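You operate a simulated robot arm through the tools that you are given. There is no shell and no other tool. Be economical: measure what you need, move in short steps, check, and stop when the job is done.

Carry out the task below with a simulated two-armed robot. There is one attempt and no reset: what you move stays moved.

## Task
Put the parcel on the grey top of unit four away on the shelf under the packing bench. Take the lid off the yellow pot and lay it down on the grey top of unit four. Put the green bottle from the grey top of unit two on the top shelf of unit two and the grey bottle on the top shelf of unit three. Fetch the box and set it on the top of the paper pallets by the sink. Fetch the job ticket with the smallest size on its label and stand it on the top of the long desk. Shut the stapler guard. Any order will do. Set down upright: bottle, job ticket.

Only the result counts: the job must be done as asked and must still hold three seconds after the hand-in. Knocking over, shifting, dropping, spilling or breaking anything else fails it. Lids that push on must go on centred and level and be pressed home; caps that screw on are set level and turned clockwise until they are tight.

## Robot
Two 6-joint arms with fingered hands on one trunk, on a base that drives. Base frame: it is fixed to the floor where the robot stands at the start and does not move with it; the origin is under the middle of the robot, x ahead of it, y to its left, z up. Units: cm, degrees, N and s.
The left shoulder is at the start at [5, 17, 109.5], the right one opposite. With the tool pointing down near the work surface each hand reaches from about 52 to 78 cm from the robot's upright axis, wherever it stands, measured 20 degrees to its own side. Places, roughly: bottle [400, -25, 100]; box [250, -25, 100]; job ticket [-175, 425, 100]; parcel [50, -25, 100]; shelf under the packing bench [-370, 320, 30]; stapler guard [-340, 180, 110]; top of the long desk [-110, 440, 90]; top of the paper pallets by the sink [-30, -170, 110]; top shelf of unit three (18x59 cm) [242, -42, 78]; top shelf of unit two (18x59 cm) [402, -42, 78]; yellow pot [100, 0, 100]. Payload 3.5 kg a hand.
The TCP of each hand is the grasp point between the finger pads, 2.6 cm short of the fingertips. In the tool frame z runs along the fingers and y along their closing line. Largest opening 13.2 cm; the body of the gripper starts 7.3 cm behind the TCP. The gripper is a hand of 3 fingers: y runs from the thumb to the fingers, the wrist lies at [0, 0, -23.4] in the tool frame, and closing takes about 1.5 s.
Orientation is that of the tool frame in the base frame, as a unit quaternion [x, y, z, w]. With the fingers straight down and closing along the base's y, the tool's x points along the base's -x, its y along +y and its z along -z.

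## Interface
- The arms move only by the tool nudge_tool. It takes "left_deltas", "right_deltas" or both (then of equal length, played together; a hand with none holds still); each is text: rows parted by semicolons, each of 6 numbers parted by spaces: the shift along the tool's x, y, z in cm, then the turn, a rotation vector about the tool's x, y, z in degrees. In form: dx dy dz rx ry rz; .... A call has 1 to 20 rows; each row is the pose to reach, as a shift and turn from the pose commanded when the call began, along the tool's axes at that moment. "left_grip" and "right_grip" are, for a hand that has rows, the gripper command, from -1 (fully open) to 1 (shut), values between in proportion, set as the call begins (left out, the last holds). Rows are played at 5 a second. More than 5 cm and 8.6 degrees between two rows, or a gripper value outside its range, and nothing of the call is played. Where a pose cannot be reached the arm comes as near as it can. A force on the tool above 40 N (or 10 N above the force at the start of the call, whichever is more), or a blocked arm, ends the call early, and 0.2 s more pass. Each finger travels about 10.8 cm/s and halts on what it meets, pressing with about 27 N; the grip force reading is that of the motor and also rises with nothing between the fingers. The clock runs only during rows and for 0.2 s after the last one: add rows that repeat a pose to give the fingers time. The reply holds the time, the measured pose of the TCP, the force on the tool along the base axes, the opening and the grip force, in the units named above and with some noise, with the torque about the TCP (base axes, N m) and any sound that the robot's microphone picked up.
- Cameras (640 x 400 px; columns grow to the right, rows downward): "scene" is now at [4.5, -0.22, 169.58]; the picture's right is [-0.03, -1.00, 0.00], its down [-0.65, 0.02, -0.76] and it looks along [0.76, -0.02, -0.65] (base axes); focal length 295 px, centre (320, 200). "left" rides on the left gripper at [-6.2, 0.3, -9.2] in its tool frame; the picture's right is [-0.05, -1.00, 0.00], its down [0.83, -0.04, -0.56] and it looks along [0.55, -0.03, 0.83] (tool axes); focal length 230 px, centre (320, 200). "right" rides on the right gripper at [6.2, 0.3, -9.2] in its tool frame; the picture's right is [-0.05, 1.00, 0.00], its down [-0.83, -0.04, -0.56] and it looks along [-0.55, -0.03, 0.83] (tool axes); focal length 230 px, centre (320, 200). There is no depth. A picture from a camera that has moved, and an enlarged one, comes with that camera's place and axes in the base frame and with its lens.
- get_image(camera): a new picture of that camera. It takes no simulated time.
- move_column(by): slides the trunk up (or, below 0, down) by that many cm; the arms and the scene camera ride with it, the base frame stays. It gives what a move gives, with no picture.
- roll_base(legs): drives the robot by 1 to 6 legs, each [ahead, left, turn to the left] in cm, cm and degrees, along the robot's own axes; the way and the turn of a leg run together, so that a leg with both is an arc; at most 150 cm and 180 degrees a leg. The arms and the cameras ride along, it lands a little off, and it stops where it bumps. It gives what a move gives.
- move_fingers(finger1, finger2, thumb_bend, hand): sets how far each is bent, from 0 (flat) to 1 (curled in); at 0.3 the hand is open as for a grip, at 0.7 the pads meet at the TCP. One left out holds its place. A second passes; each finger stops where it meets its share of the squeeze, and holds until it gets a number again. A gripper value or a shape takes the hand back. It gives what a move gives, with no picture; readings hold the bend of each and the force on the fingers (four entries, about 0 where the hand has none), thumb and palm.
- hand_shape(shape, hand): the hand has 3 fingers and takes this shape, open, in about a second: jaw (thumb against the fingers, like two jaws); tri (thumb and two fingers); tip (a fingertip pinch); poke (one finger out to press); point (the index stretched); flat (the hand flat); cup (the hand cupped); fist (a fist). The gripper value then closes the fingers along that shape, each until it touches; the sizes above hold for jaw. It gives what a move gives, with no picture.
- pan_tilt(pan, tilt): turns the head with the scene camera to pan (to the left, within 86 degrees either way) and tilt (down, from -29 to 69), counted from straight ahead of the robot. It gives what a move gives.
- enlarge(camera, box): a new picture of the part [left, top, right, bottom] of that camera's present view, enlarged. It takes no simulated time.
- close_job(): hands the job in; it is judged then, once.

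Work in short steps. Places have to be worked out from the pictures, the camera data and where the tool is seen: move nearer, look again, correct. Check each grasp and each placing, and mend what went wrong. You have 186 turns and 158 pictures in all, those below and enlarged ones among them. Open the grippers and draw the arms clear of the work before you hand the job in, unless the task says otherwise; then end with one line.

The tools are called as name(argument=value, ...) on one line, values as JSON. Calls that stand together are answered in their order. nudge_tool: Moves the arms, as the interface text tells. Its arguments: {"type":"object","properties":{"left_deltas":{"type":"string"},"left_grip":{"type":"number"},"right_deltas":{"type":"string"},"right_grip":{"type":"number"}},"required":[]} The other tools are called the same way: move_column (by) slides the trunk up or down; hand_shape (shape, hand) gives the hand a shape; move_fingers (finger1, finger2, thumb_bend, hand) moves the fingers one by one; roll_base (legs) drives the base; pan_tilt (pan, tilt) turns the head that bears the scene camera; get_image (camera) takes a picture; enlarge (camera, box) takes an enlarged picture of a part of a camera's view; close_job () hands the job in.

At the start:

```text
time_s: 0.0
left_tcp_pos: [57.41, 12.53, 122.18]
left_ee_rot: [-0.001, 1.0, 0.0, 0.0]
left_ft_force: [-0.3, 0.3, 0.4]
left_ft_torque: [-0.01, -0.01, -0.04]
left_gripper_width: 13.21
left_gripper_force: 0.2
left_shape: jaw
left_bend: [0.3, 0.3, 0.3]
left_finger forces: [0.1, 0.0, 0.0, 0.0, 0.0, 0.0]
right_tcp_pos: [58.81, -32.2, 125.16]
right_ee_rot: [0.0, 1.0, 0.0, 0.0]
right_ft_force: [0.2, 0.8, 0.0]
right_ft_torque: [-0.01, 0.02, -0.01]
right_gripper_width: 13.2
right_gripper_force: 0.1
right_shape: jaw
right_bend: [0.3, 0.3, 0.3]
right_finger forces: [0.1, 0.0, 0.0, 0.0, 0.1, 0.0]
trunk travel left (down, up): [-71.0, 0.0]
robot x, y, heading: [-0.16, -0.02, -0.1]
head pan, tilt: [-1.7, 40.7]
```

scene: 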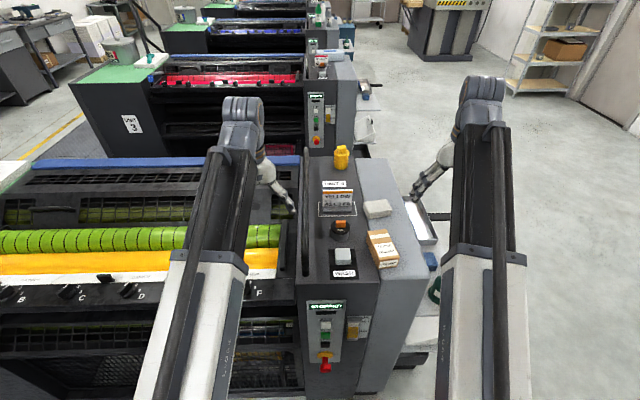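
right: 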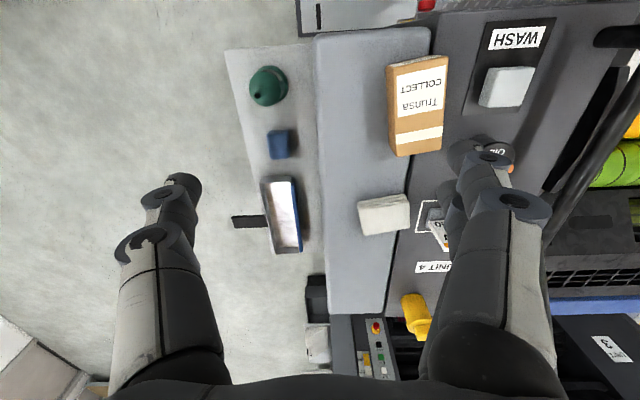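
left: 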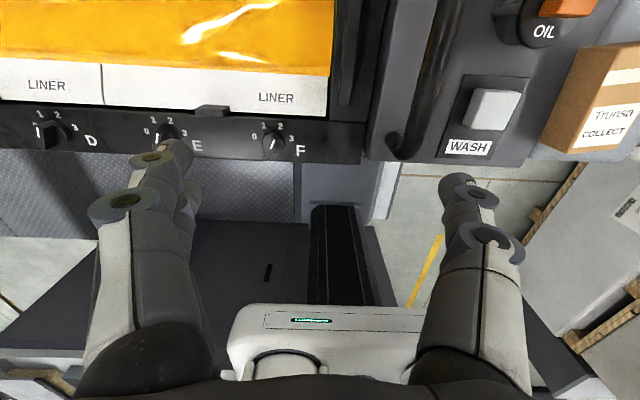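

I look closer at the near unit top to locate the pot and parcel.

enlarge(camera="scene", box=[290, 120, 450, 300])

enlarge(camera="scene", box=[280, 0, 420, 130])

```text
2.22 times, centred on (370, 210) of scene
camera zoom: at [4.5, -0.22, 169.58], right [-0.03, -1.0, 0.0], down [-0.65, 0.02, -0.76], along [0.76, -0.02, -0.65], focal length 656 px, centre (209, 178)
```

zoom: 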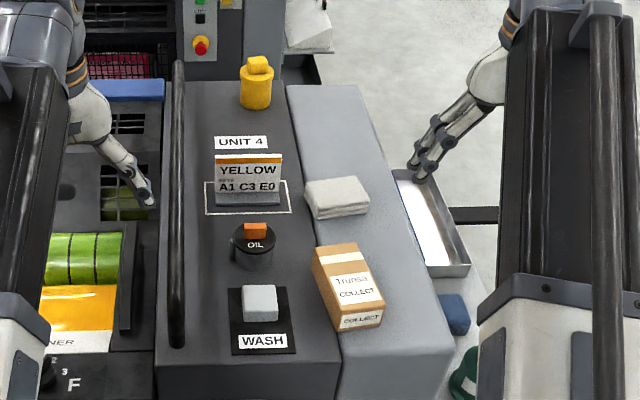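

```text
3.08 times, centred on (350, 65) of scene
camera zoom: at [4.5, -0.22, 169.58], right [-0.03, -1.0, 0.0], down [-0.65, 0.02, -0.76], along [0.76, -0.02, -0.65], focal length 908 px, centre (228, 615)
```

zoom: 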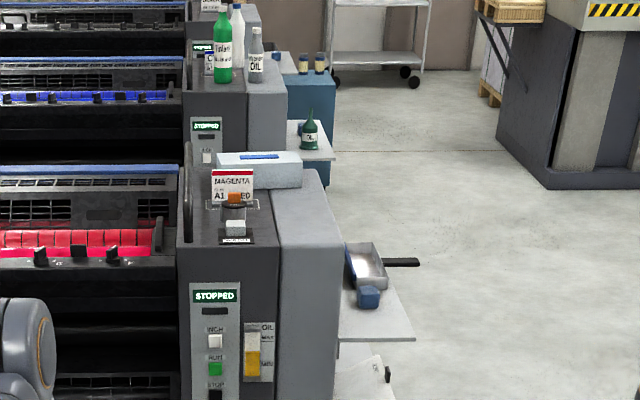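

Before driving I look to the right side, where I would travel.

pan_tilt(pan=-80, tilt=35)

get_image(camera="scene")

pan_tilt(pan=-40, tilt=35)

get_image(camera="scene")

```text
time_s: 1.5
left_tcp_pos: [57.45, 12.43, 122.13]
left_ee_rot: [0.0, 1.0, 0.0, 0.0]
left_ft_force: [-0.6, 0.2, -0.3]
left_ft_torque: [0.0, 0.0, -0.03]
left_gripper_width: 13.17
left_gripper_force: 0.1
left_shape: jaw
left_bend: [0.3, 0.3, 0.3]
left_finger forces: [0.0, 0.0, 0.0, 0.1, 0.0, 0.0]
right_tcp_pos: [58.77, -32.09, 125.06]
right_ee_rot: [0.0, 1.0, 0.001, 0.0]
right_ft_force: [-0.2, -0.1, -1.3]
right_ft_torque: [-0.03, -0.01, 0.02]
right_gripper_width: 13.2
right_gripper_force: 0.1
right_shape: jaw
right_bend: [0.3, 0.3, 0.3]
right_finger forces: [0.1, 0.1, 0.0, 0.1, 0.0, 0.1]
trunk travel left (down, up): [-71.0, 0.0]
robot x, y, heading: [-0.16, -0.2, 0.0]
head pan, tilt: [-80.0, 35.0]
```

```text
152 pictures are left
camera scene: at [-2.41, -8.64, 170.44], right [-0.98, -0.17, 0.0], down [-0.1, 0.56, -0.82], along [0.14, -0.81, -0.57], focal length 295 px, centre (320, 200)
```

scene: 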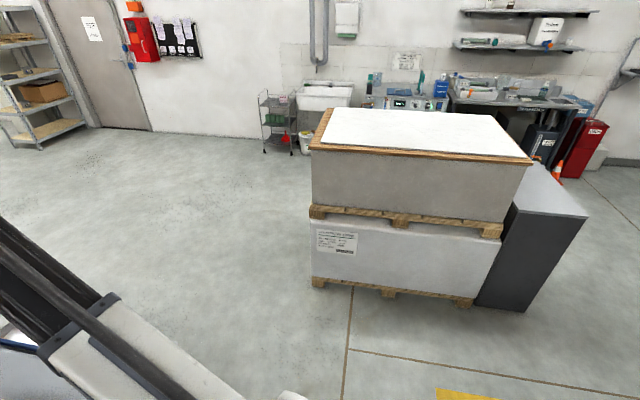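

```text
time_s: 2.6
left_tcp_pos: [57.38, 12.37, 122.3]
left_ee_rot: [0.0, 1.0, 0.0, 0.0]
left_ft_force: [-0.1, -0.1, 0.0]
left_ft_torque: [0.0, 0.0, -0.01]
left_gripper_width: 13.2
left_gripper_force: 0.0
left_shape: jaw
left_bend: [0.3, 0.3, 0.3]
left_finger forces: [0.0, 0.0, 0.1, 0.1, 0.0, 0.1]
right_tcp_pos: [58.73, -32.09, 125.06]
right_ee_rot: [0.0, 1.0, 0.001, 0.001]
right_ft_force: [-0.3, -0.7, 0.4]
right_ft_torque: [-0.02, 0.01, 0.01]
right_gripper_width: 13.2
right_gripper_force: 0.1
right_shape: jaw
right_bend: [0.3, 0.3, 0.3]
right_finger forces: [0.0, 0.0, 0.0, 0.0, 0.0, 0.0]
trunk travel left (down, up): [-71.0, 0.0]
robot x, y, heading: [0.22, 0.38, 0.0]
head pan, tilt: [-40.0, 35.0]
```

```text
151 pictures are left
camera scene: at [2.79, -5.64, 170.44], right [-0.64, -0.77, 0.0], down [-0.44, 0.37, -0.82], along [0.63, -0.53, -0.57], focal length 295 px, centre (320, 200)
```

scene: 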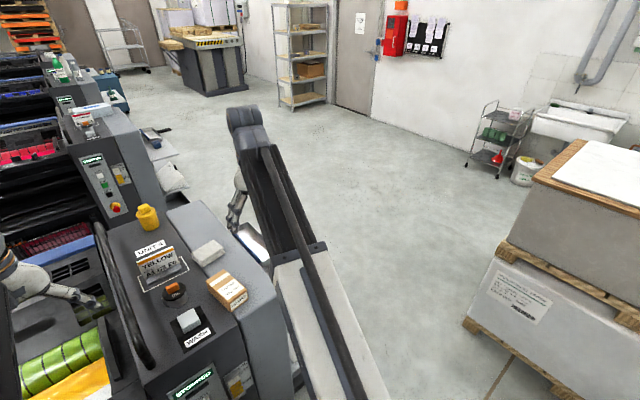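

The aisle between units and pallets is clear. I drive right, then along the aisle to x≈85, and turn to face the units.

roll_base(legs=[[0, -95, 0], [85, 0, 0], [0, 0, 90]])

pan_tilt(pan=0, tilt=45)

get_image(camera="scene")

get_image(camera="right")

```text
time_s: 15.4
left_tcp_pos: [73.18, -35.28, 122.16]
left_ee_rot: [-0.707, 0.708, 0.001, 0.0]
left_ft_force: [-0.5, 0.6, -0.4]
left_ft_torque: [0.01, -0.01, -0.04]
left_gripper_width: 13.17
left_gripper_force: 0.0
left_shape: jaw
left_bend: [0.3, 0.3, 0.3]
left_finger forces: [0.0, 0.1, 0.0, 0.0, 0.0, 0.0]
right_tcp_pos: [117.87, -34.11, 125.03]
right_ee_rot: [-0.707, 0.707, 0.0, 0.0]
right_ft_force: [0.1, -0.1, 0.0]
right_ft_torque: [0.01, 0.01, 0.02]
right_gripper_width: 13.17
right_gripper_force: 0.0
right_shape: jaw
right_bend: [0.3, 0.3, 0.3]
right_finger forces: [0.1, 0.0, 0.0, 0.0, 0.0, 0.0]
trunk travel left (down, up): [-71.0, 0.0]
robot x, y, heading: [85.59, -92.99, 90.0]
head pan, tilt: [-40.0, 35.0]
```

```text
time_s: 16.5
left_tcp_pos: [73.18, -35.37, 122.15]
left_ee_rot: [-0.707, 0.707, 0.0, 0.0]
left_ft_force: [1.2, 0.1, 0.4]
left_ft_torque: [-0.02, 0.05, -0.03]
left_gripper_width: 13.19
left_gripper_force: 0.1
left_shape: jaw
left_bend: [0.3, 0.3, 0.3]
left_finger forces: [0.0, 0.0, 0.0, 0.0, 0.1, 0.1]
right_tcp_pos: [117.86, -34.04, 125.0]
right_ee_rot: [-0.707, 0.707, 0.0, 0.001]
right_ft_force: [0.8, 0.1, -0.1]
right_ft_torque: [0.02, 0.02, 0.01]
right_gripper_width: 13.16
right_gripper_force: 0.1
right_shape: jaw
right_bend: [0.3, 0.3, 0.3]
right_finger forces: [0.1, 0.0, 0.0, 0.0, 0.0, 0.0]
trunk travel left (down, up): [-71.0, 0.0]
robot x, y, heading: [85.87, -92.58, 89.8]
head pan, tilt: [0.0, 45.0]
```

```text
150 pictures are left
camera scene: at [85.69, -88.56, 168.96], right [1.0, 0.0, 0.0], down [0.0, -0.71, -0.71], along [0.0, 0.71, -0.71], focal length 295 px, centre (320, 200)
```

scene: 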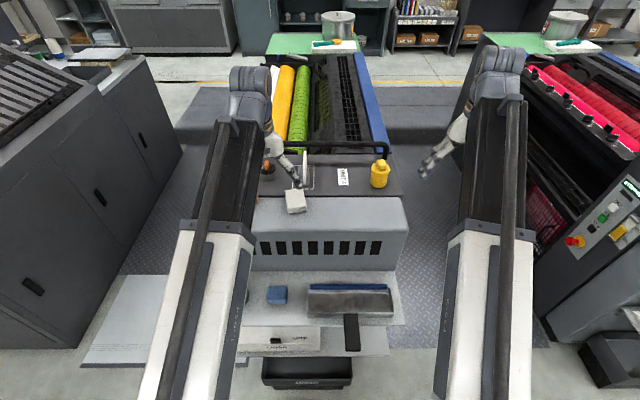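

```text
149 pictures are left
camera right: at [117.64, -40.2, 134.26], right [-1.0, 0.05, 0.0], down [0.04, 0.83, 0.56], along [0.03, 0.55, -0.83], focal length 230 px, centre (320, 200)
```

right: 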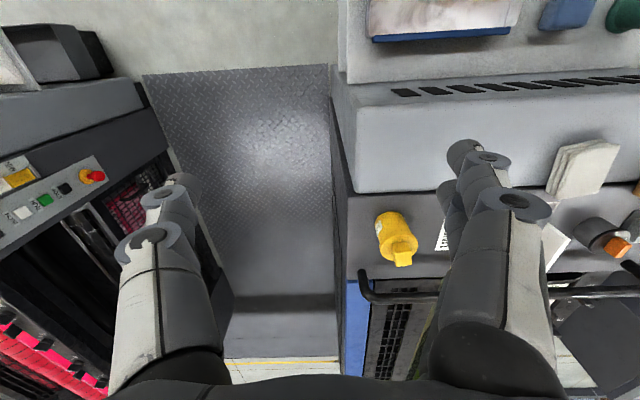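

I enlarge the pot in both cameras to see the lid's shape.

enlarge(camera="scene", box=[340, 140, 420, 200])

enlarge(camera="right", box=[350, 190, 450, 280])

```text
6.67 times, centred on (380, 170) of scene
camera zoom: at [85.69, -88.56, 168.96], right [1.0, 0.0, 0.0], down [0.0, -0.71, -0.71], along [0.0, 0.71, -0.71], focal length 1967 px, centre (-80, 400)
```

zoom: 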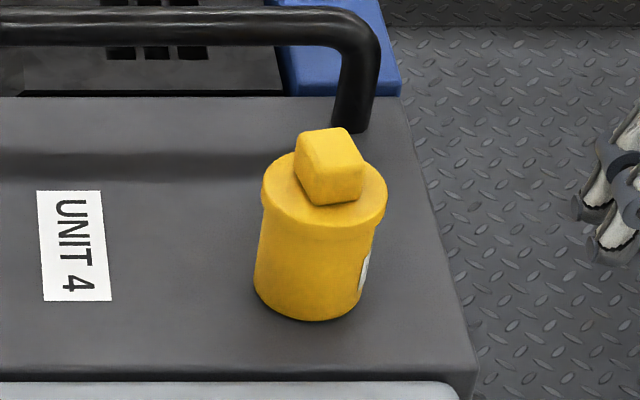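

```text
4.44 times, centred on (400, 235) of right
camera zoom: at [117.64, -40.2, 134.26], right [-1.0, 0.05, 0.0], down [0.04, 0.83, 0.56], along [0.03, 0.55, -0.83], focal length 1022 px, centre (-36, 44)
```

zoom: 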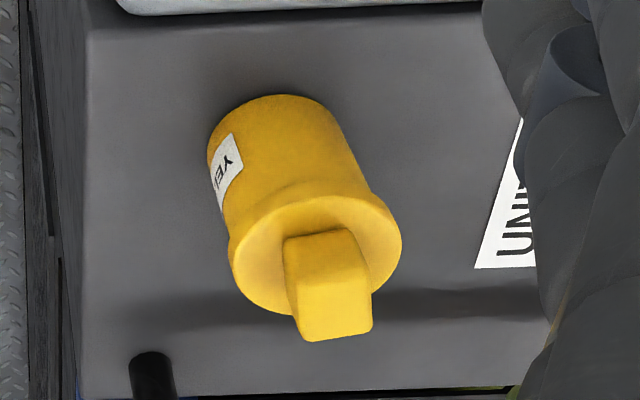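

The pot stands on the dark part at about (106,-11), knob top z≈109, surface ≈100. It is a little too far, so I drive 8 cm nearer.

roll_base(legs=[[8, 0, 0]])

```text
time_s: 17.5
left_tcp_pos: [73.14, -27.07, 122.16]
left_ee_rot: [-0.707, 0.707, 0.0, -0.001]
left_ft_force: [0.0, -0.2, -0.3]
left_ft_torque: [-0.08, -0.03, 0.02]
left_gripper_width: 13.18
left_gripper_force: 0.0
left_shape: jaw
left_bend: [0.3, 0.3, 0.3]
left_finger forces: [0.0, 0.1, 0.0, 0.0, 0.0, 0.1]
right_tcp_pos: [117.91, -25.92, 124.94]
right_ee_rot: [0.707, -0.707, 0.0, 0.001]
right_ft_force: [-0.3, 0.1, -0.7]
right_ft_torque: [-0.04, 0.04, -0.02]
right_gripper_width: 13.18
right_gripper_force: 0.0
right_shape: jaw
right_bend: [0.3, 0.3, 0.3]
right_finger forces: [0.0, 0.0, 0.1, 0.0, 0.0, 0.0]
trunk travel left (down, up): [-71.0, 0.0]
robot x, y, heading: [85.34, -84.56, 90.0]
head pan, tilt: [0.0, 45.0]
```

I bring the right hand above the knob at z≈117 and look.

nudge_tool(right_deltas="-3.7 3 0 0 0 0;-7.4 6 0 0 0 0;-11.2 9 0 0 0 0;-14.9 12.1 0 0 0 0;-14.9 12.1 4 0 0 0;-14.9 12.1 8 0 0 0;-14.9 12.1 8 0 0 0", right_grip=-0.3)

get_image(camera="right")

enlarge(camera="scene", box=[310, 90, 470, 190])

```text
time_s: 19.1
left_tcp_pos: [73.1, -27.25, 122.15]
left_ee_rot: [0.708, -0.706, 0.0, 0.0]
left_ft_force: [-0.4, 0.3, -0.4]
left_ft_torque: [0.01, 0.0, 0.0]
left_gripper_width: 13.18
left_gripper_force: 0.1
left_shape: jaw
left_bend: [0.3, 0.3, 0.3]
left_finger forces: [0.1, 0.1, 0.1, 0.0, 0.0, 0.1]
right_tcp_pos: [105.5, -12.47, 116.9]
right_ee_rot: [-0.707, 0.707, 0.002, 0.001]
right_ft_force: [0.3, -0.1, -0.4]
right_ft_torque: [-0.03, 0.01, 0.01]
right_gripper_width: 8.61
right_gripper_force: 0.1
right_shape: jaw
right_bend: [0.7, 0.7, 0.68]
right_finger forces: [0.0, 0.0, 0.1, 0.0, 0.0, 0.0]
right hand out of reach, approached as far as the arm can: row 3, 4, 5, 6, 7
trunk travel left (down, up): [-71.0, 0.0]
robot x, y, heading: [85.45, -84.76, 89.9]
head pan, tilt: [0.0, 45.0]
```

```text
146 pictures are left
camera right: at [105.25, -18.64, 126.04], right [-1.0, 0.05, 0.0], down [0.04, 0.83, 0.56], along [0.03, 0.56, -0.83], focal length 230 px, centre (320, 200)
```

right: 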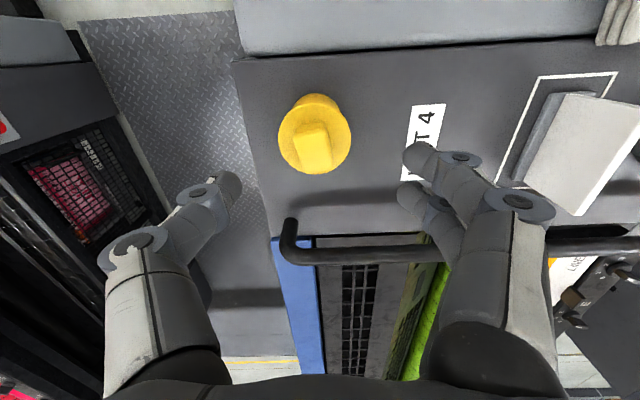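

```text
4.00 times, centred on (390, 140) of scene
camera zoom: at [85.68, -80.59, 168.96], right [1.0, 0.0, 0.0], down [0.0, -0.71, -0.71], along [0.0, 0.71, -0.71], focal length 1180 px, centre (40, 440)
```

zoom: 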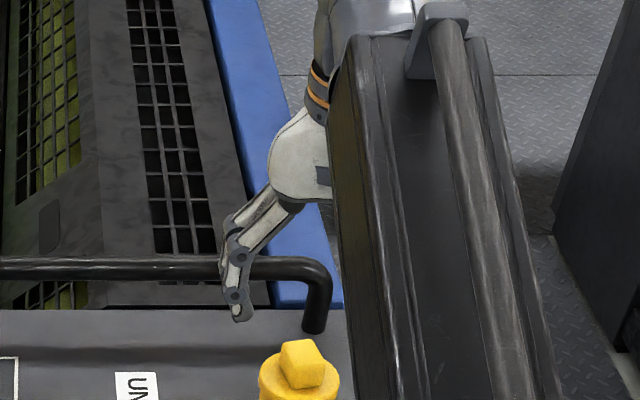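

The knob appears at about (106.2,-12.0). I descend around it to z≈109.5 with the slight correction.

nudge_tool(right_deltas="0 -0.6 2 0 0 0;-0.4 -0.6 4 0 0 0;-0.4 -0.6 6 0 0 0;-0.4 -0.6 7.4 0 0 0;-0.4 -0.6 7.4 0 0 0")

get_image(camera="right")

```text
time_s: 20.3
left_tcp_pos: [73.13, -27.29, 122.17]
left_ee_rot: [-0.707, 0.708, 0.0, 0.0]
left_ft_force: [0.2, -0.1, -0.4]
left_ft_torque: [-0.01, 0.02, 0.0]
left_gripper_width: 13.18
left_gripper_force: 0.0
left_shape: jaw
left_bend: [0.3, 0.3, 0.3]
left_finger forces: [0.0, 0.0, 0.1, 0.0, 0.1, 0.0]
right_tcp_pos: [106.23, -11.93, 109.52]
right_ee_rot: [-0.707, 0.707, 0.0, 0.0]
right_ft_force: [-0.2, 0.2, -0.7]
right_ft_torque: [-0.01, 0.01, 0.01]
right_gripper_width: 8.61
right_gripper_force: 0.0
right_shape: jaw
right_bend: [0.7, 0.7, 0.68]
right_finger forces: [0.1, 0.0, 0.0, 0.1, 0.1, 0.0]
trunk travel left (down, up): [-71.0, 0.0]
robot x, y, heading: [85.58, -84.53, 89.9]
head pan, tilt: [0.0, 45.0]
```

```text
144 pictures are left
camera right: at [105.97, -18.08, 118.72], right [-1.0, 0.05, 0.0], down [0.04, 0.83, 0.56], along [0.03, 0.55, -0.83], focal length 230 px, centre (320, 200)
```

right: 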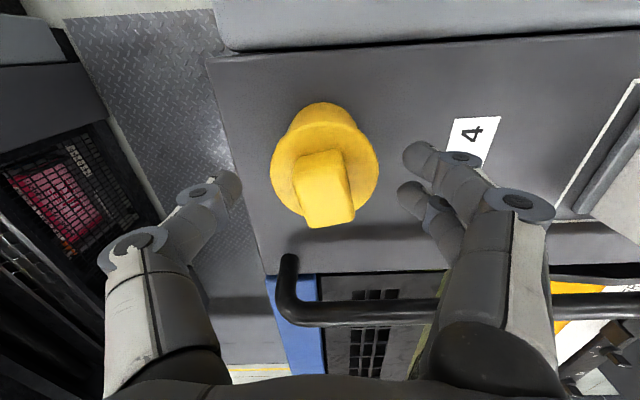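

The knob is centred between the fingers. I close.

nudge_tool(right_deltas="0 0 0.2 0 0 0;0 0 0.2 0 0 0;0 0 0.2 0 0 0;0 0 0.2 0 0 0;0 0 0.2 0 0 0;0 0 0.2 0 0 0;0 0 0.2 0 0 0;0 0 0.2 0 0 0", right_grip=1)

get_image(camera="right")

```text
time_s: 22.1
left_tcp_pos: [73.01, -27.41, 122.23]
left_ee_rot: [0.708, -0.706, -0.001, 0.0]
left_ft_force: [-0.5, -1.3, 0.4]
left_ft_torque: [0.01, -0.01, 0.0]
left_gripper_width: 13.21
left_gripper_force: 0.0
left_shape: jaw
left_bend: [0.3, 0.3, 0.3]
left_finger forces: [0.0, 0.0, 0.0, 0.0, 0.1, 0.0]
right_tcp_pos: [105.99, -11.97, 109.48]
right_ee_rot: [0.707, -0.707, 0.0, -0.002]
right_ft_force: [-1.7, 8.1, 31.2]
right_ft_torque: [0.25, 0.24, -0.01]
right_gripper_width: 4.13
right_gripper_force: 26.8
right_shape: jaw
right_bend: [0.74, 0.75, 0.7]
right_finger forces: [15.0, 29.9, 0.0, 0.0, 41.6, 0.0]
trunk travel left (down, up): [-71.0, 0.0]
robot x, y, heading: [85.78, -84.82, 89.7]
head pan, tilt: [0.0, 45.0]
```

```text
143 pictures are left
camera right: at [105.85, -18.17, 118.74], right [-1.0, 0.05, 0.0], down [0.04, 0.83, 0.56], along [0.03, 0.56, -0.83], focal length 230 px, centre (320, 200)
```

right: 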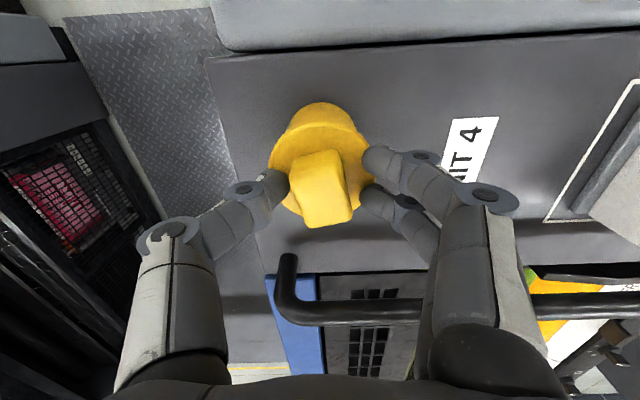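

Grip holds on the knob, tips pressing the lid. I lift slowly 1.5 cm and check whether only the lid comes.

nudge_tool(right_deltas="0 0 -0.3 0 0 0;0 0 -0.6 0 0 0;0 0 -1 0 0 0;0 0 -1.5 0 0 0;0 0 -1.5 0 0 0")

get_image(camera="right")

enlarge(camera="scene", box=[310, 90, 470, 190])

```text
time_s: 23.3
left_tcp_pos: [73.19, -27.27, 122.13]
left_ee_rot: [0.707, -0.707, 0.001, 0.0]
left_ft_force: [0.1, -0.5, -0.2]
left_ft_torque: [0.01, 0.0, 0.0]
left_gripper_width: 13.21
left_gripper_force: 0.1
left_shape: jaw
left_bend: [0.3, 0.3, 0.3]
left_finger forces: [0.0, 0.0, 0.0, 0.0, 0.0, 0.1]
right_tcp_pos: [106.32, -11.96, 110.65]
right_ee_rot: [-0.707, 0.707, -0.001, -0.001]
right_ft_force: [0.2, -0.2, -1.4]
right_ft_torque: [0.0, 0.02, -0.04]
right_gripper_width: 3.96
right_gripper_force: 26.9
right_shape: jaw
right_bend: [0.74, 0.74, 0.7]
right_finger forces: [13.5, 15.9, 0.0, 0.0, 30.1, 0.1]
trunk travel left (down, up): [-71.0, 0.0]
robot x, y, heading: [85.58, -84.73, 90.1]
head pan, tilt: [0.0, 45.0]
heard: snap
```

```text
142 pictures are left
camera right: at [106.0, -18.15, 119.9], right [-1.0, 0.05, 0.0], down [0.04, 0.83, 0.55], along [0.03, 0.55, -0.83], focal length 230 px, centre (320, 200)
```

right: 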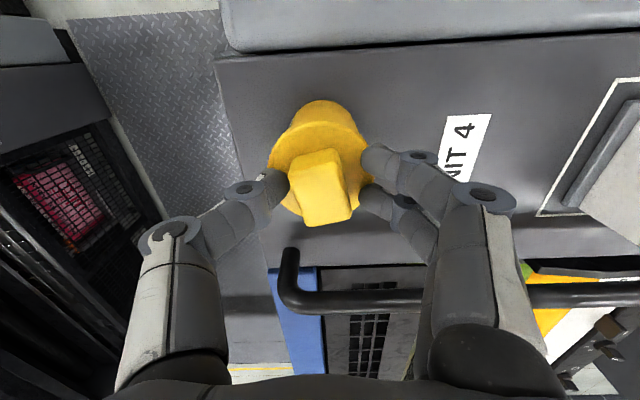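

```text
4.00 times, centred on (390, 140) of scene
camera zoom: at [85.68, -80.59, 168.95], right [1.0, 0.0, 0.0], down [0.0, -0.71, -0.71], along [0.0, 0.71, -0.71], focal length 1180 px, centre (40, 440)
```

zoom: 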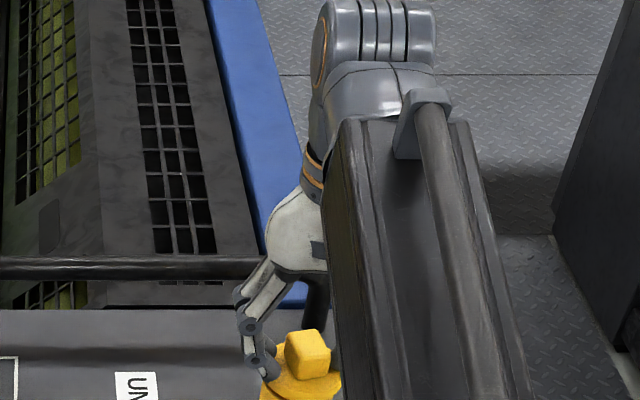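

"Snap": the lid is off its seat. I lift higher and verify.

nudge_tool(right_deltas="0 0 -1.5 0 0 0;0 0 -3.5 0 0 0;0 0 -5.5 0 0 0;0 0 -7.5 0 0 0;0 0 -7.5 0 0 0")

get_image(camera="right")

enlarge(camera="scene", box=[240, 90, 480, 240])

```text
time_s: 24.5
left_tcp_pos: [73.14, -27.32, 122.21]
left_ee_rot: [0.707, -0.707, 0.0, 0.0]
left_ft_force: [0.2, 0.3, -0.2]
left_ft_torque: [-0.02, 0.04, 0.0]
left_gripper_width: 13.18
left_gripper_force: 0.1
left_shape: jaw
left_bend: [0.3, 0.3, 0.3]
left_finger forces: [0.0, 0.0, 0.0, 0.1, 0.1, 0.0]
right_tcp_pos: [106.19, -12.85, 118.0]
right_ee_rot: [-0.707, 0.708, 0.0, 0.001]
right_ft_force: [0.6, -0.3, -0.1]
right_ft_torque: [0.02, 0.01, -0.03]
right_gripper_width: 3.95
right_gripper_force: 27.3
right_shape: jaw
right_bend: [0.74, 0.74, 0.7]
right_finger forces: [13.2, 15.7, 0.0, 0.1, 29.3, 0.0]
right hand out of reach, approached as far as the arm can: row 3, 4, 5
trunk travel left (down, up): [-71.0, 0.0]
robot x, y, heading: [85.66, -84.77, 90.0]
head pan, tilt: [0.0, 45.0]
```

```text
140 pictures are left
camera right: at [105.92, -19.0, 127.25], right [-1.0, 0.05, 0.0], down [0.04, 0.83, 0.56], along [0.03, 0.56, -0.83], focal length 230 px, centre (320, 200)
```

right: 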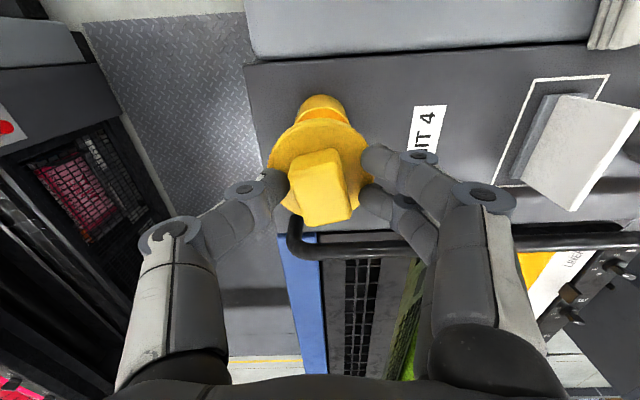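

```text
2.67 times, centred on (360, 165) of scene
camera zoom: at [85.69, -80.56, 168.95], right [1.0, 0.0, 0.0], down [0.0, -0.71, -0.71], along [0.0, 0.71, -0.71], focal length 787 px, centre (213, 293)
```

zoom: 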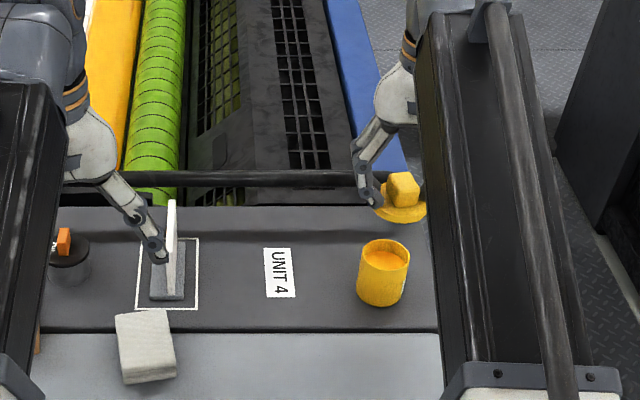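

Lid is clear of the pot. I carry it over the light grey top to about (98,-27) and lower to z≈107.

nudge_tool(right_deltas="3.5 2 0 0 0 0;7 4 0 0 0 0;10.5 6 0 0 0 0;14.1 8.2 0 0 0 0;14.1 8.2 4 0 0 0;14.1 8.2 8 0 0 0;14.1 8.2 11 0 0 0;14.1 8.2 11 0 0 0")

get_image(camera="right")

enlarge(camera="scene", box=[260, 130, 460, 255])

```text
time_s: 26.3
left_tcp_pos: [73.26, -27.29, 122.27]
left_ee_rot: [-0.707, 0.707, 0.001, 0.0]
left_ft_force: [0.2, -0.1, 0.7]
left_ft_torque: [-0.01, 0.03, 0.01]
left_gripper_width: 13.2
left_gripper_force: 0.0
left_shape: jaw
left_bend: [0.3, 0.3, 0.3]
left_finger forces: [0.0, 0.0, 0.0, 0.0, 0.0, 0.1]
right_tcp_pos: [97.78, -27.08, 106.82]
right_ee_rot: [-0.707, 0.707, 0.0, 0.0]
right_ft_force: [-0.2, 0.1, 0.4]
right_ft_torque: [0.01, 0.02, -0.01]
right_gripper_width: 3.93
right_gripper_force: 27.1
right_shape: jaw
right_bend: [0.74, 0.74, 0.7]
right_finger forces: [12.7, 14.3, 0.0, 0.0, 26.9, 0.0]
trunk travel left (down, up): [-71.0, 0.0]
robot x, y, heading: [86.05, -84.8, 90.2]
head pan, tilt: [0.0, 45.0]
```

```text
138 pictures are left
camera right: at [97.53, -33.2, 116.05], right [-1.0, 0.05, 0.0], down [0.04, 0.83, 0.56], along [0.03, 0.55, -0.83], focal length 230 px, centre (320, 200)
```

right: 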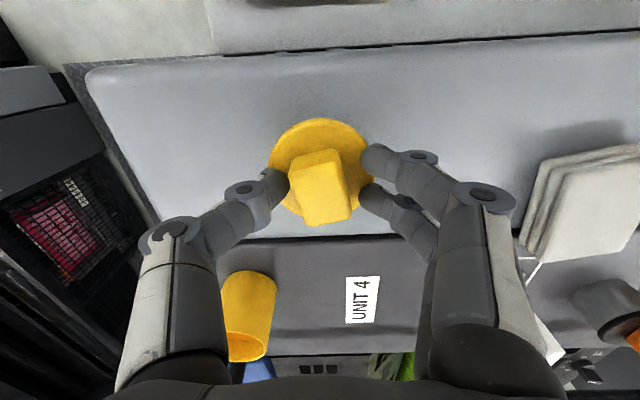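

```text
3.20 times, centred on (360, 192) of scene
camera zoom: at [85.68, -80.58, 168.95], right [1.0, 0.0, 0.0], down [0.0, -0.71, -0.71], along [0.0, 0.71, -0.71], focal length 944 px, centre (192, 224)
```

zoom: 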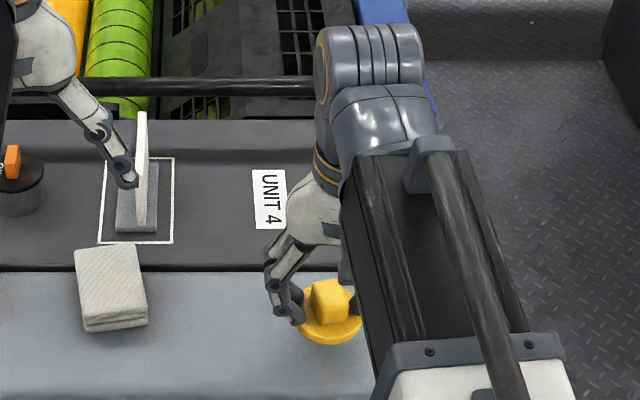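

Over clear light-grey top. I lower until contact.

nudge_tool(right_deltas="0 0 0.7 0 0 0;0 0 1.2 0 0 0;0 0 1.7 0 0 0;0 0 2.2 0 0 0;0 0 2.7 0 0 0;0 0 3.2 0 0 0;0 0 3.7 0 0 0")

```text
time_s: 27.9
left_tcp_pos: [73.06, -27.35, 122.26]
left_ee_rot: [0.708, -0.707, 0.0, 0.0]
left_ft_force: [0.3, 0.3, 0.9]
left_ft_torque: [-0.02, 0.0, 0.0]
left_gripper_width: 13.2
left_gripper_force: 0.1
left_shape: jaw
left_bend: [0.3, 0.3, 0.3]
left_finger forces: [0.0, 0.0, 0.1, 0.0, 0.0, 0.0]
right_tcp_pos: [97.92, -27.01, 103.33]
right_ee_rot: [-0.707, 0.707, 0.001, 0.0]
right_ft_force: [-0.2, 0.3, 3.6]
right_ft_torque: [-0.08, 0.08, -0.01]
right_gripper_width: 3.94
right_gripper_force: 27.4
right_shape: jaw
right_bend: [0.74, 0.74, 0.7]
right_finger forces: [14.4, 11.8, 0.0, 0.1, 29.2, 0.0]
trunk travel left (down, up): [-71.0, 0.0]
robot x, y, heading: [85.48, -84.78, 89.8]
head pan, tilt: [0.0, 45.0]
```

Contact just begins at z≈103.3. I settle 0.2 cm more, open a little, then rise.

nudge_tool(right_deltas="0 0 0.2 0 0 0;0 0 0.2 0 0 0;0 0 0.2 0 0 0;0 0 0.2 0 0 0;0 0 0 0 0 0;0 0 -2 0 0 0;0 0 -5 0 0 0;0 0 -9 0 0 0;0 0 -13 0 0 0;0 0 -17 0 0 0", right_grip=-0.2)

get_image(camera="right")

```text
time_s: 30.1
left_tcp_pos: [73.09, -27.26, 122.19]
left_ee_rot: [-0.707, 0.707, 0.0, 0.0]
left_ft_force: [-0.1, 0.4, 0.2]
left_ft_torque: [0.03, 0.0, 0.0]
left_gripper_width: 13.18
left_gripper_force: 0.0
left_shape: jaw
left_bend: [0.3, 0.3, 0.3]
left_finger forces: [0.0, 0.0, 0.1, 0.0, 0.1, 0.0]
right_tcp_pos: [97.98, -26.87, 120.33]
right_ee_rot: [-0.707, 0.707, 0.001, 0.0]
right_ft_force: [-0.2, 0.0, -1.0]
right_ft_torque: [0.03, 0.0, 0.04]
right_gripper_width: 7.86
right_gripper_force: 0.0
right_shape: jaw
right_bend: [0.71, 0.71, 0.71]
right_finger forces: [0.0, 0.1, 0.1, 0.0, 0.0, 0.0]
trunk travel left (down, up): [-71.0, 0.0]
robot x, y, heading: [85.78, -84.8, 89.8]
head pan, tilt: [0.0, 45.0]
```

```text
136 pictures are left
camera right: at [97.59, -33.01, 129.49], right [-1.0, 0.05, 0.0], down [0.04, 0.83, 0.55], along [0.03, 0.55, -0.83], focal length 230 px, centre (320, 200)
```

right: 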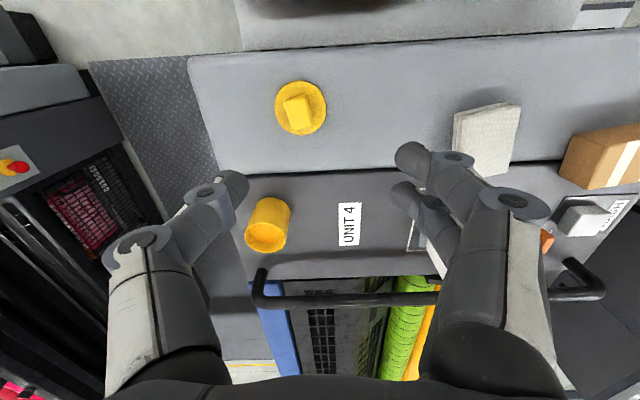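

Lid lies on the top; pot stands. Now I retreat from the units and drive along the aisle to unit two.

roll_base(legs=[[-24, 0, 0], [0, -148, 0], [0, -146, 0]])

get_image(camera="scene")

```text
time_s: 45.7
left_tcp_pos: [367.12, -53.01, 122.24]
left_ee_rot: [-0.704, 0.711, 0.0, 0.001]
left_ft_force: [0.7, 0.2, 0.1]
left_ft_torque: [0.01, 0.01, 0.01]
left_gripper_width: 13.2
left_gripper_force: 0.0
left_shape: jaw
left_bend: [0.3, 0.3, 0.3]
left_finger forces: [0.0, 0.0, 0.1, 0.1, 0.1, 0.0]
right_tcp_pos: [391.93, -52.79, 120.21]
right_ee_rot: [-0.704, 0.711, 0.0, 0.0]
right_ft_force: [0.1, -0.7, 0.2]
right_ft_torque: [0.0, 0.0, -0.01]
right_gripper_width: 7.88
right_gripper_force: 0.1
right_shape: jaw
right_bend: [0.71, 0.71, 0.71]
right_finger forces: [0.0, 0.0, 0.0, 0.0, 0.0, 0.0]
trunk travel left (down, up): [-71.0, 0.0]
robot x, y, heading: [379.23, -110.92, 89.7]
head pan, tilt: [0.0, 45.0]
```

```text
135 pictures are left
camera scene: at [379.25, -106.43, 168.95], right [1.0, -0.01, 0.0], down [-0.01, -0.71, -0.71], along [0.01, 0.71, -0.71], focal length 295 px, centre (320, 200)
```

scene: 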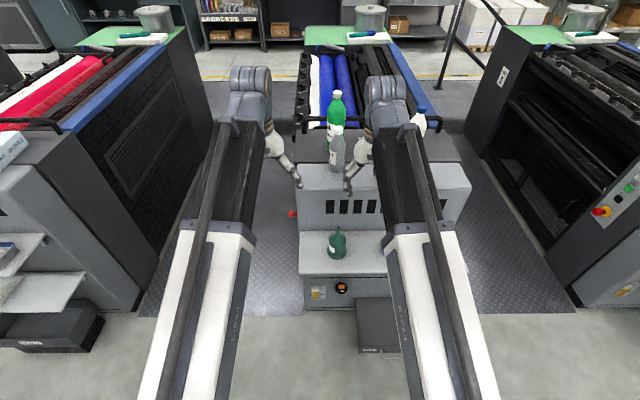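

I enlarge the bottles.

enlarge(camera="scene", box=[270, 70, 450, 280])

get_image(camera="right")

get_image(camera="left")

```text
1.90 times, centred on (360, 175) of scene
camera zoom: at [379.25, -106.43, 168.95], right [1.0, -0.01, 0.0], down [-0.01, -0.71, -0.71], along [0.01, 0.71, -0.71], focal length 562 px, centre (244, 248)
```

zoom: 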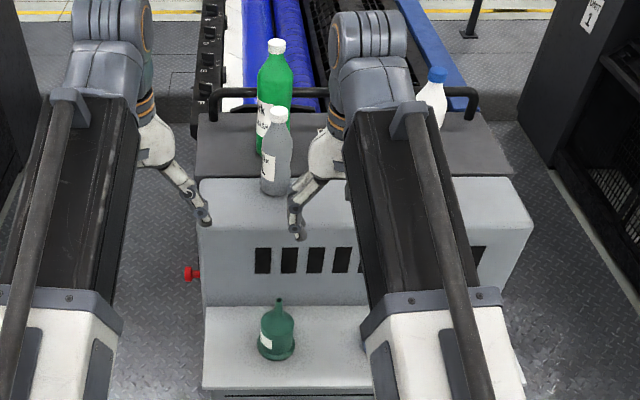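

```text
133 pictures are left
camera right: at [391.55, -58.93, 129.42], right [-1.0, 0.06, 0.0], down [0.05, 0.83, 0.56], along [0.03, 0.55, -0.83], focal length 230 px, centre (320, 200)
```

right: 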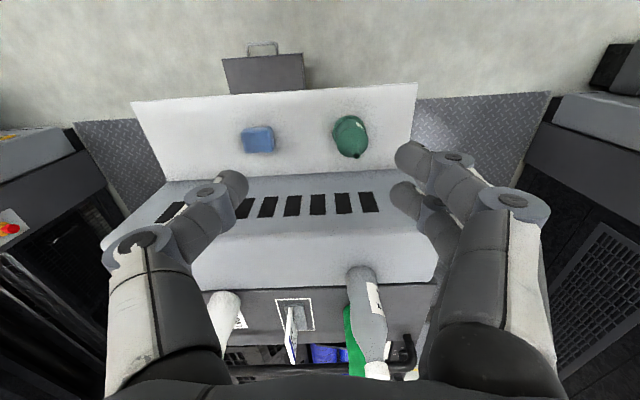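

```text
132 pictures are left
camera left: at [366.89, -47.02, 131.42], right [1.0, 0.04, 0.0], down [0.04, -0.83, 0.56], along [0.02, -0.55, -0.83], focal length 230 px, centre (320, 200)
```

left: 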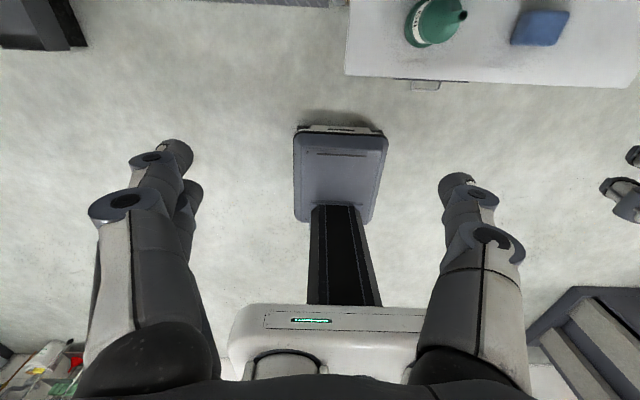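

Grey bottle ≈(386,-20), 17 cm tall, ⌀5.5; green ≈(386.5,-7), 23 cm, ⌀6.8. I will grip their bodies from the robot's side with the tools tilted 60° forward; tilt both hands here in the free aisle.

nudge_tool(left_deltas="0 0 0 0 -7.5 0;0 0 0 0 -15 0;0 0 0 0 -22.5 0;0 0 0 0 -30 0;0 0 0 0 -37.5 0;0 0 0 0 -45 0;0 0 0 0 -52.5 0;0 0 0 0 -60 0;0 0 0 0 -60 0", right_deltas="0 0 0 0 -7.5 0;0 0 0 0 -15 0;0 0 0 0 -22.5 0;0 0 0 0 -30 0;0 0 0 0 -37.5 0;0 0 0 0 -45 0;0 0 0 0 -52.5 0;0 0 0 0 -60 0;0 0 0 0 -60 0", left_grip=-1, right_grip=-1)

roll_base(legs=[[18, -9, 0]])

get_image(camera="left")

get_image(camera="scene")

```text
time_s: 47.7
left_tcp_pos: [368.25, -45.88, 125.14]
left_ee_rot: [-0.61, 0.615, 0.352, 0.355]
left_ft_force: [-0.2, 0.5, 0.5]
left_ft_torque: [0.03, 0.01, 0.02]
left_gripper_width: 13.21
left_gripper_force: 0.1
left_shape: jaw
left_bend: [0.3, 0.3, 0.3]
left_finger forces: [0.0, 0.0, 0.0, 0.0, 0.0, 0.1]
left hand out of reach, approached as far as the arm can: row 6, 7, 8, 9
right_tcp_pos: [390.67, -45.21, 122.76]
right_ee_rot: [-0.609, 0.615, 0.352, 0.355]
right_ft_force: [-0.1, -0.3, -0.1]
right_ft_torque: [-0.02, 0.01, 0.0]
right_gripper_width: 13.2
right_gripper_force: 0.1
right_shape: jaw
right_bend: [0.3, 0.3, 0.3]
right_finger forces: [0.0, 0.1, 0.0, 0.1, 0.0, 0.0]
right hand out of reach, approached as far as the arm can: row 6, 7, 8, 9
trunk travel left (down, up): [-71.0, 0.0]
robot x, y, heading: [379.12, -110.5, 89.7]
head pan, tilt: [0.0, 45.0]
```

```text
time_s: 49.3
left_tcp_pos: [377.52, -27.74, 125.13]
left_ee_rot: [-0.61, 0.615, 0.352, 0.354]
left_ft_force: [0.0, 0.7, 0.1]
left_ft_torque: [-0.02, 0.0, 0.03]
left_gripper_width: 13.18
left_gripper_force: 0.0
left_shape: jaw
left_bend: [0.3, 0.3, 0.3]
left_finger forces: [0.0, 0.0, 0.0, 0.1, 0.0, 0.0]
right_tcp_pos: [399.77, -27.12, 122.64]
right_ee_rot: [-0.61, 0.615, 0.352, 0.355]
right_ft_force: [0.1, 0.1, -0.1]
right_ft_torque: [-0.01, 0.0, 0.0]
right_gripper_width: 13.19
right_gripper_force: 0.1
right_shape: jaw
right_bend: [0.3, 0.3, 0.3]
right_finger forces: [0.0, 0.0, 0.0, 0.1, 0.1, 0.1]
trunk travel left (down, up): [-71.0, 0.0]
robot x, y, heading: [388.12, -92.75, 89.6]
head pan, tilt: [0.0, 45.0]
```

```text
131 pictures are left
camera left: at [377.16, -32.73, 135.13], right [1.0, 0.02, 0.04], down [0.04, -0.9, -0.44], along [0.03, 0.44, -0.9], focal length 230 px, centre (320, 200)
```

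left: 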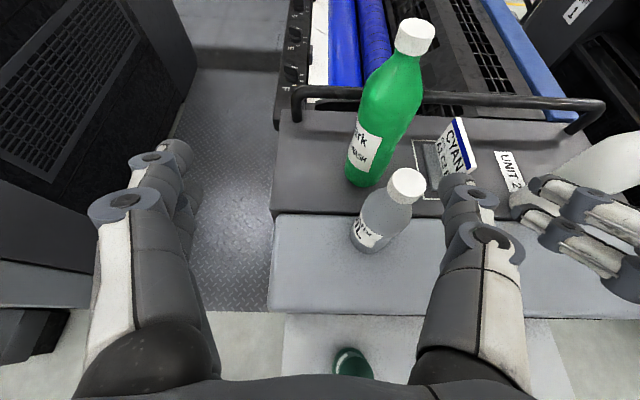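

```text
130 pictures are left
camera scene: at [388.49, -88.28, 168.95], right [1.0, -0.01, 0.0], down [-0.01, -0.71, -0.71], along [0.01, 0.71, -0.71], focal length 295 px, centre (320, 200)
```

scene: 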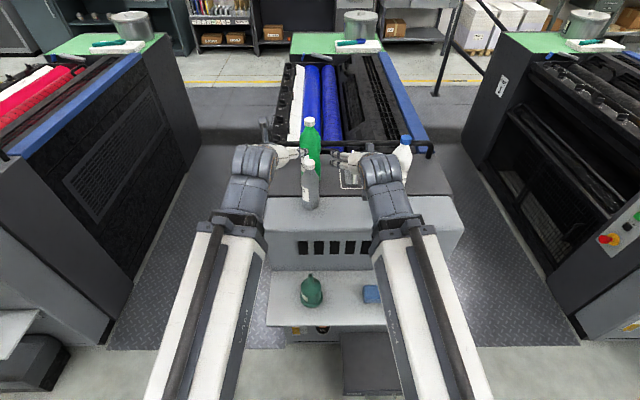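

Grey bottle refined to (386,-21.5), green (386,-9.4). I move the right hand aside, and bring the left hand low behind the grey bottle.

nudge_tool(left_deltas="3.75 -1.7 0.9 0 0 0;7.5 -3.4 1.9 0 0 0;11.25 -5.1 2.8 0 0 0;15 -6.8 3.8 0 0 0;18.76 -8.5 4.7 0 0 0;18.76 -8.5 4.7 0 0 0", right_deltas="0 -2.5 0 0 0 0;0 -5 0 0 0 0;0 -7.5 0 0 0 0;0 -9 0 0 0 0;0 -9 0 0 0 0;0 -9 0 0 0 0")

get_image(camera="left")

```text
time_s: 50.7
left_tcp_pos: [388.14, -28.49, 105.9]
left_ee_rot: [-0.61, 0.615, 0.351, 0.354]
left_ft_force: [-0.6, -0.6, -0.1]
left_ft_torque: [-0.01, 0.02, -0.01]
left_gripper_width: 13.2
left_gripper_force: 0.0
left_shape: jaw
left_bend: [0.3, 0.3, 0.3]
left_finger forces: [0.0, 0.0, 0.1, 0.0, 0.0, 0.1]
left hand out of reach, approached as far as the arm can: row 1, 2, 3, 4, 5, 6
right_tcp_pos: [408.73, -27.1, 122.88]
right_ee_rot: [-0.61, 0.616, 0.351, 0.354]
right_ft_force: [0.2, -0.1, -0.7]
right_ft_torque: [0.0, 0.02, -0.01]
right_gripper_width: 13.2
right_gripper_force: 0.0
right_shape: jaw
right_bend: [0.3, 0.3, 0.3]
right_finger forces: [0.0, 0.0, 0.1, 0.0, 0.0, 0.0]
right hand out of reach, approached as far as the arm can: row 2, 3, 4
trunk travel left (down, up): [-71.0, 0.0]
robot x, y, heading: [388.07, -92.7, 89.4]
head pan, tilt: [0.0, 45.0]
```

```text
129 pictures are left
camera left: at [387.73, -33.53, 115.87], right [1.0, 0.02, 0.04], down [0.04, -0.9, -0.44], along [0.03, 0.44, -0.9], focal length 230 px, centre (320, 200)
```

left: 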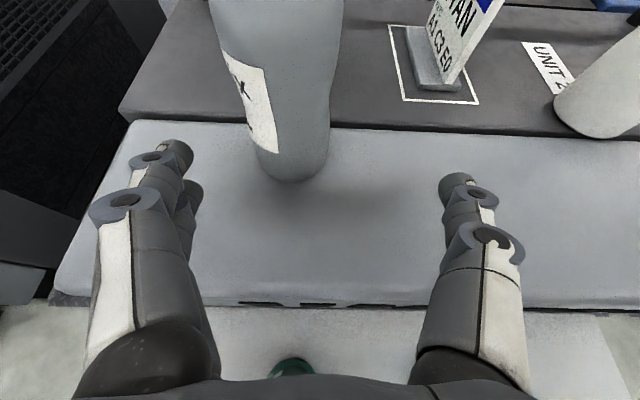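

I shift 2 cm left and advance 7 cm so the bottle sits between the fingers.

nudge_tool(left_deltas="0 2.2 0 0 0 0;-1.8 2.2 3 0 0 0;-3.6 2.2 6 0 0 0;-3.6 2.2 6 0 0 0")

get_image(camera="left")

```text
time_s: 51.7
left_tcp_pos: [385.98, -21.85, 106.31]
left_ee_rot: [-0.611, 0.614, 0.352, 0.354]
left_ft_force: [0.2, -0.4, 0.7]
left_ft_torque: [0.01, 0.01, -0.02]
left_gripper_width: 13.21
left_gripper_force: 0.0
left_shape: jaw
left_bend: [0.3, 0.3, 0.3]
left_finger forces: [0.0, 0.0, 0.1, 0.0, 0.0, 0.0]
left hand out of reach, approached as far as the arm can: row 1
right_tcp_pos: [408.72, -27.08, 122.78]
right_ee_rot: [-0.61, 0.615, 0.351, 0.354]
right_ft_force: [-0.6, -0.4, -0.4]
right_ft_torque: [0.02, -0.06, 0.03]
right_gripper_width: 13.19
right_gripper_force: 0.1
right_shape: jaw
right_bend: [0.3, 0.3, 0.3]
right_finger forces: [0.0, 0.1, 0.0, 0.1, 0.0, 0.1]
trunk travel left (down, up): [-71.0, 0.0]
robot x, y, heading: [388.34, -92.53, 89.4]
head pan, tilt: [0.0, 45.0]
```

```text
128 pictures are left
camera left: at [385.53, -26.82, 116.33], right [1.0, 0.02, 0.05], down [0.04, -0.9, -0.44], along [0.03, 0.44, -0.9], focal length 230 px, centre (320, 200)
```

left: 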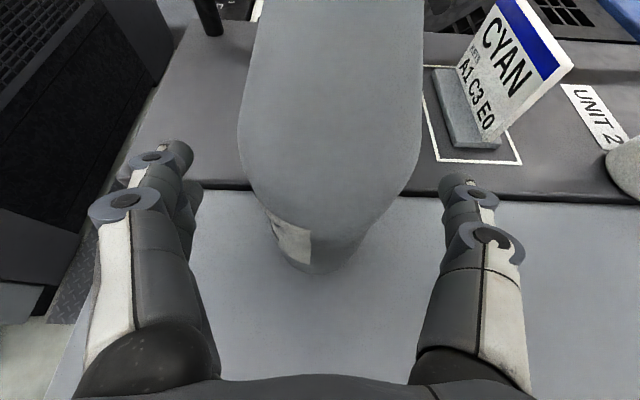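

Bottle is between the fingers. Close the left hand.

nudge_tool(left_deltas="0 0 0 0 0 0;0 0 0 0 0 0;0 0 0 0 0 0;0 0 0 0 0 0;0 0 0 0 0 0;0 0 0 0 0 0;0 0 0 0 0 0;0 0 0 0 0 0", left_grip=1)

get_image(camera="left")

```text
time_s: 53.5
left_tcp_pos: [386.01, -21.81, 106.37]
left_ee_rot: [-0.61, 0.616, 0.351, 0.354]
left_ft_force: [1.1, 1.6, 1.8]
left_ft_torque: [-0.01, -0.01, 0.04]
left_gripper_width: 3.77
left_gripper_force: 26.8
left_shape: jaw
left_bend: [0.73, 0.74, 0.71]
left_finger forces: [10.3, 12.4, 0.0, 0.0, 23.4, 0.0]
right_tcp_pos: [408.78, -26.98, 122.87]
right_ee_rot: [-0.61, 0.615, 0.352, 0.354]
right_ft_force: [-0.8, -0.7, -1.2]
right_ft_torque: [0.0, -0.01, 0.01]
right_gripper_width: 13.19
right_gripper_force: 0.0
right_shape: jaw
right_bend: [0.3, 0.3, 0.3]
right_finger forces: [0.0, 0.0, 0.0, 0.0, 0.0, 0.1]
trunk travel left (down, up): [-71.0, 0.0]
robot x, y, heading: [388.25, -92.21, 89.6]
head pan, tilt: [0.0, 45.0]
```

```text
127 pictures are left
camera left: at [385.55, -26.81, 116.3], right [1.0, 0.02, 0.04], down [0.04, -0.9, -0.44], along [0.03, 0.44, -0.9], focal length 230 px, centre (320, 200)
```

left: 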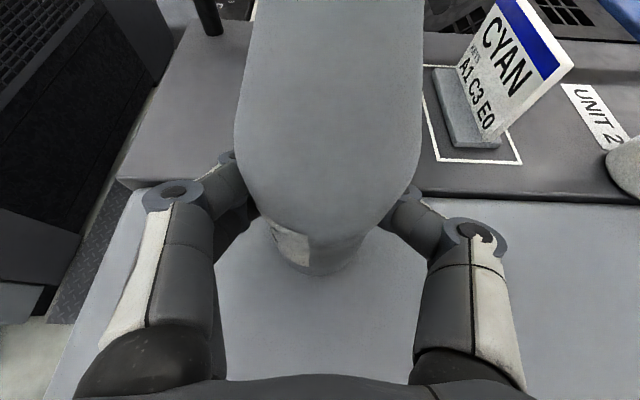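

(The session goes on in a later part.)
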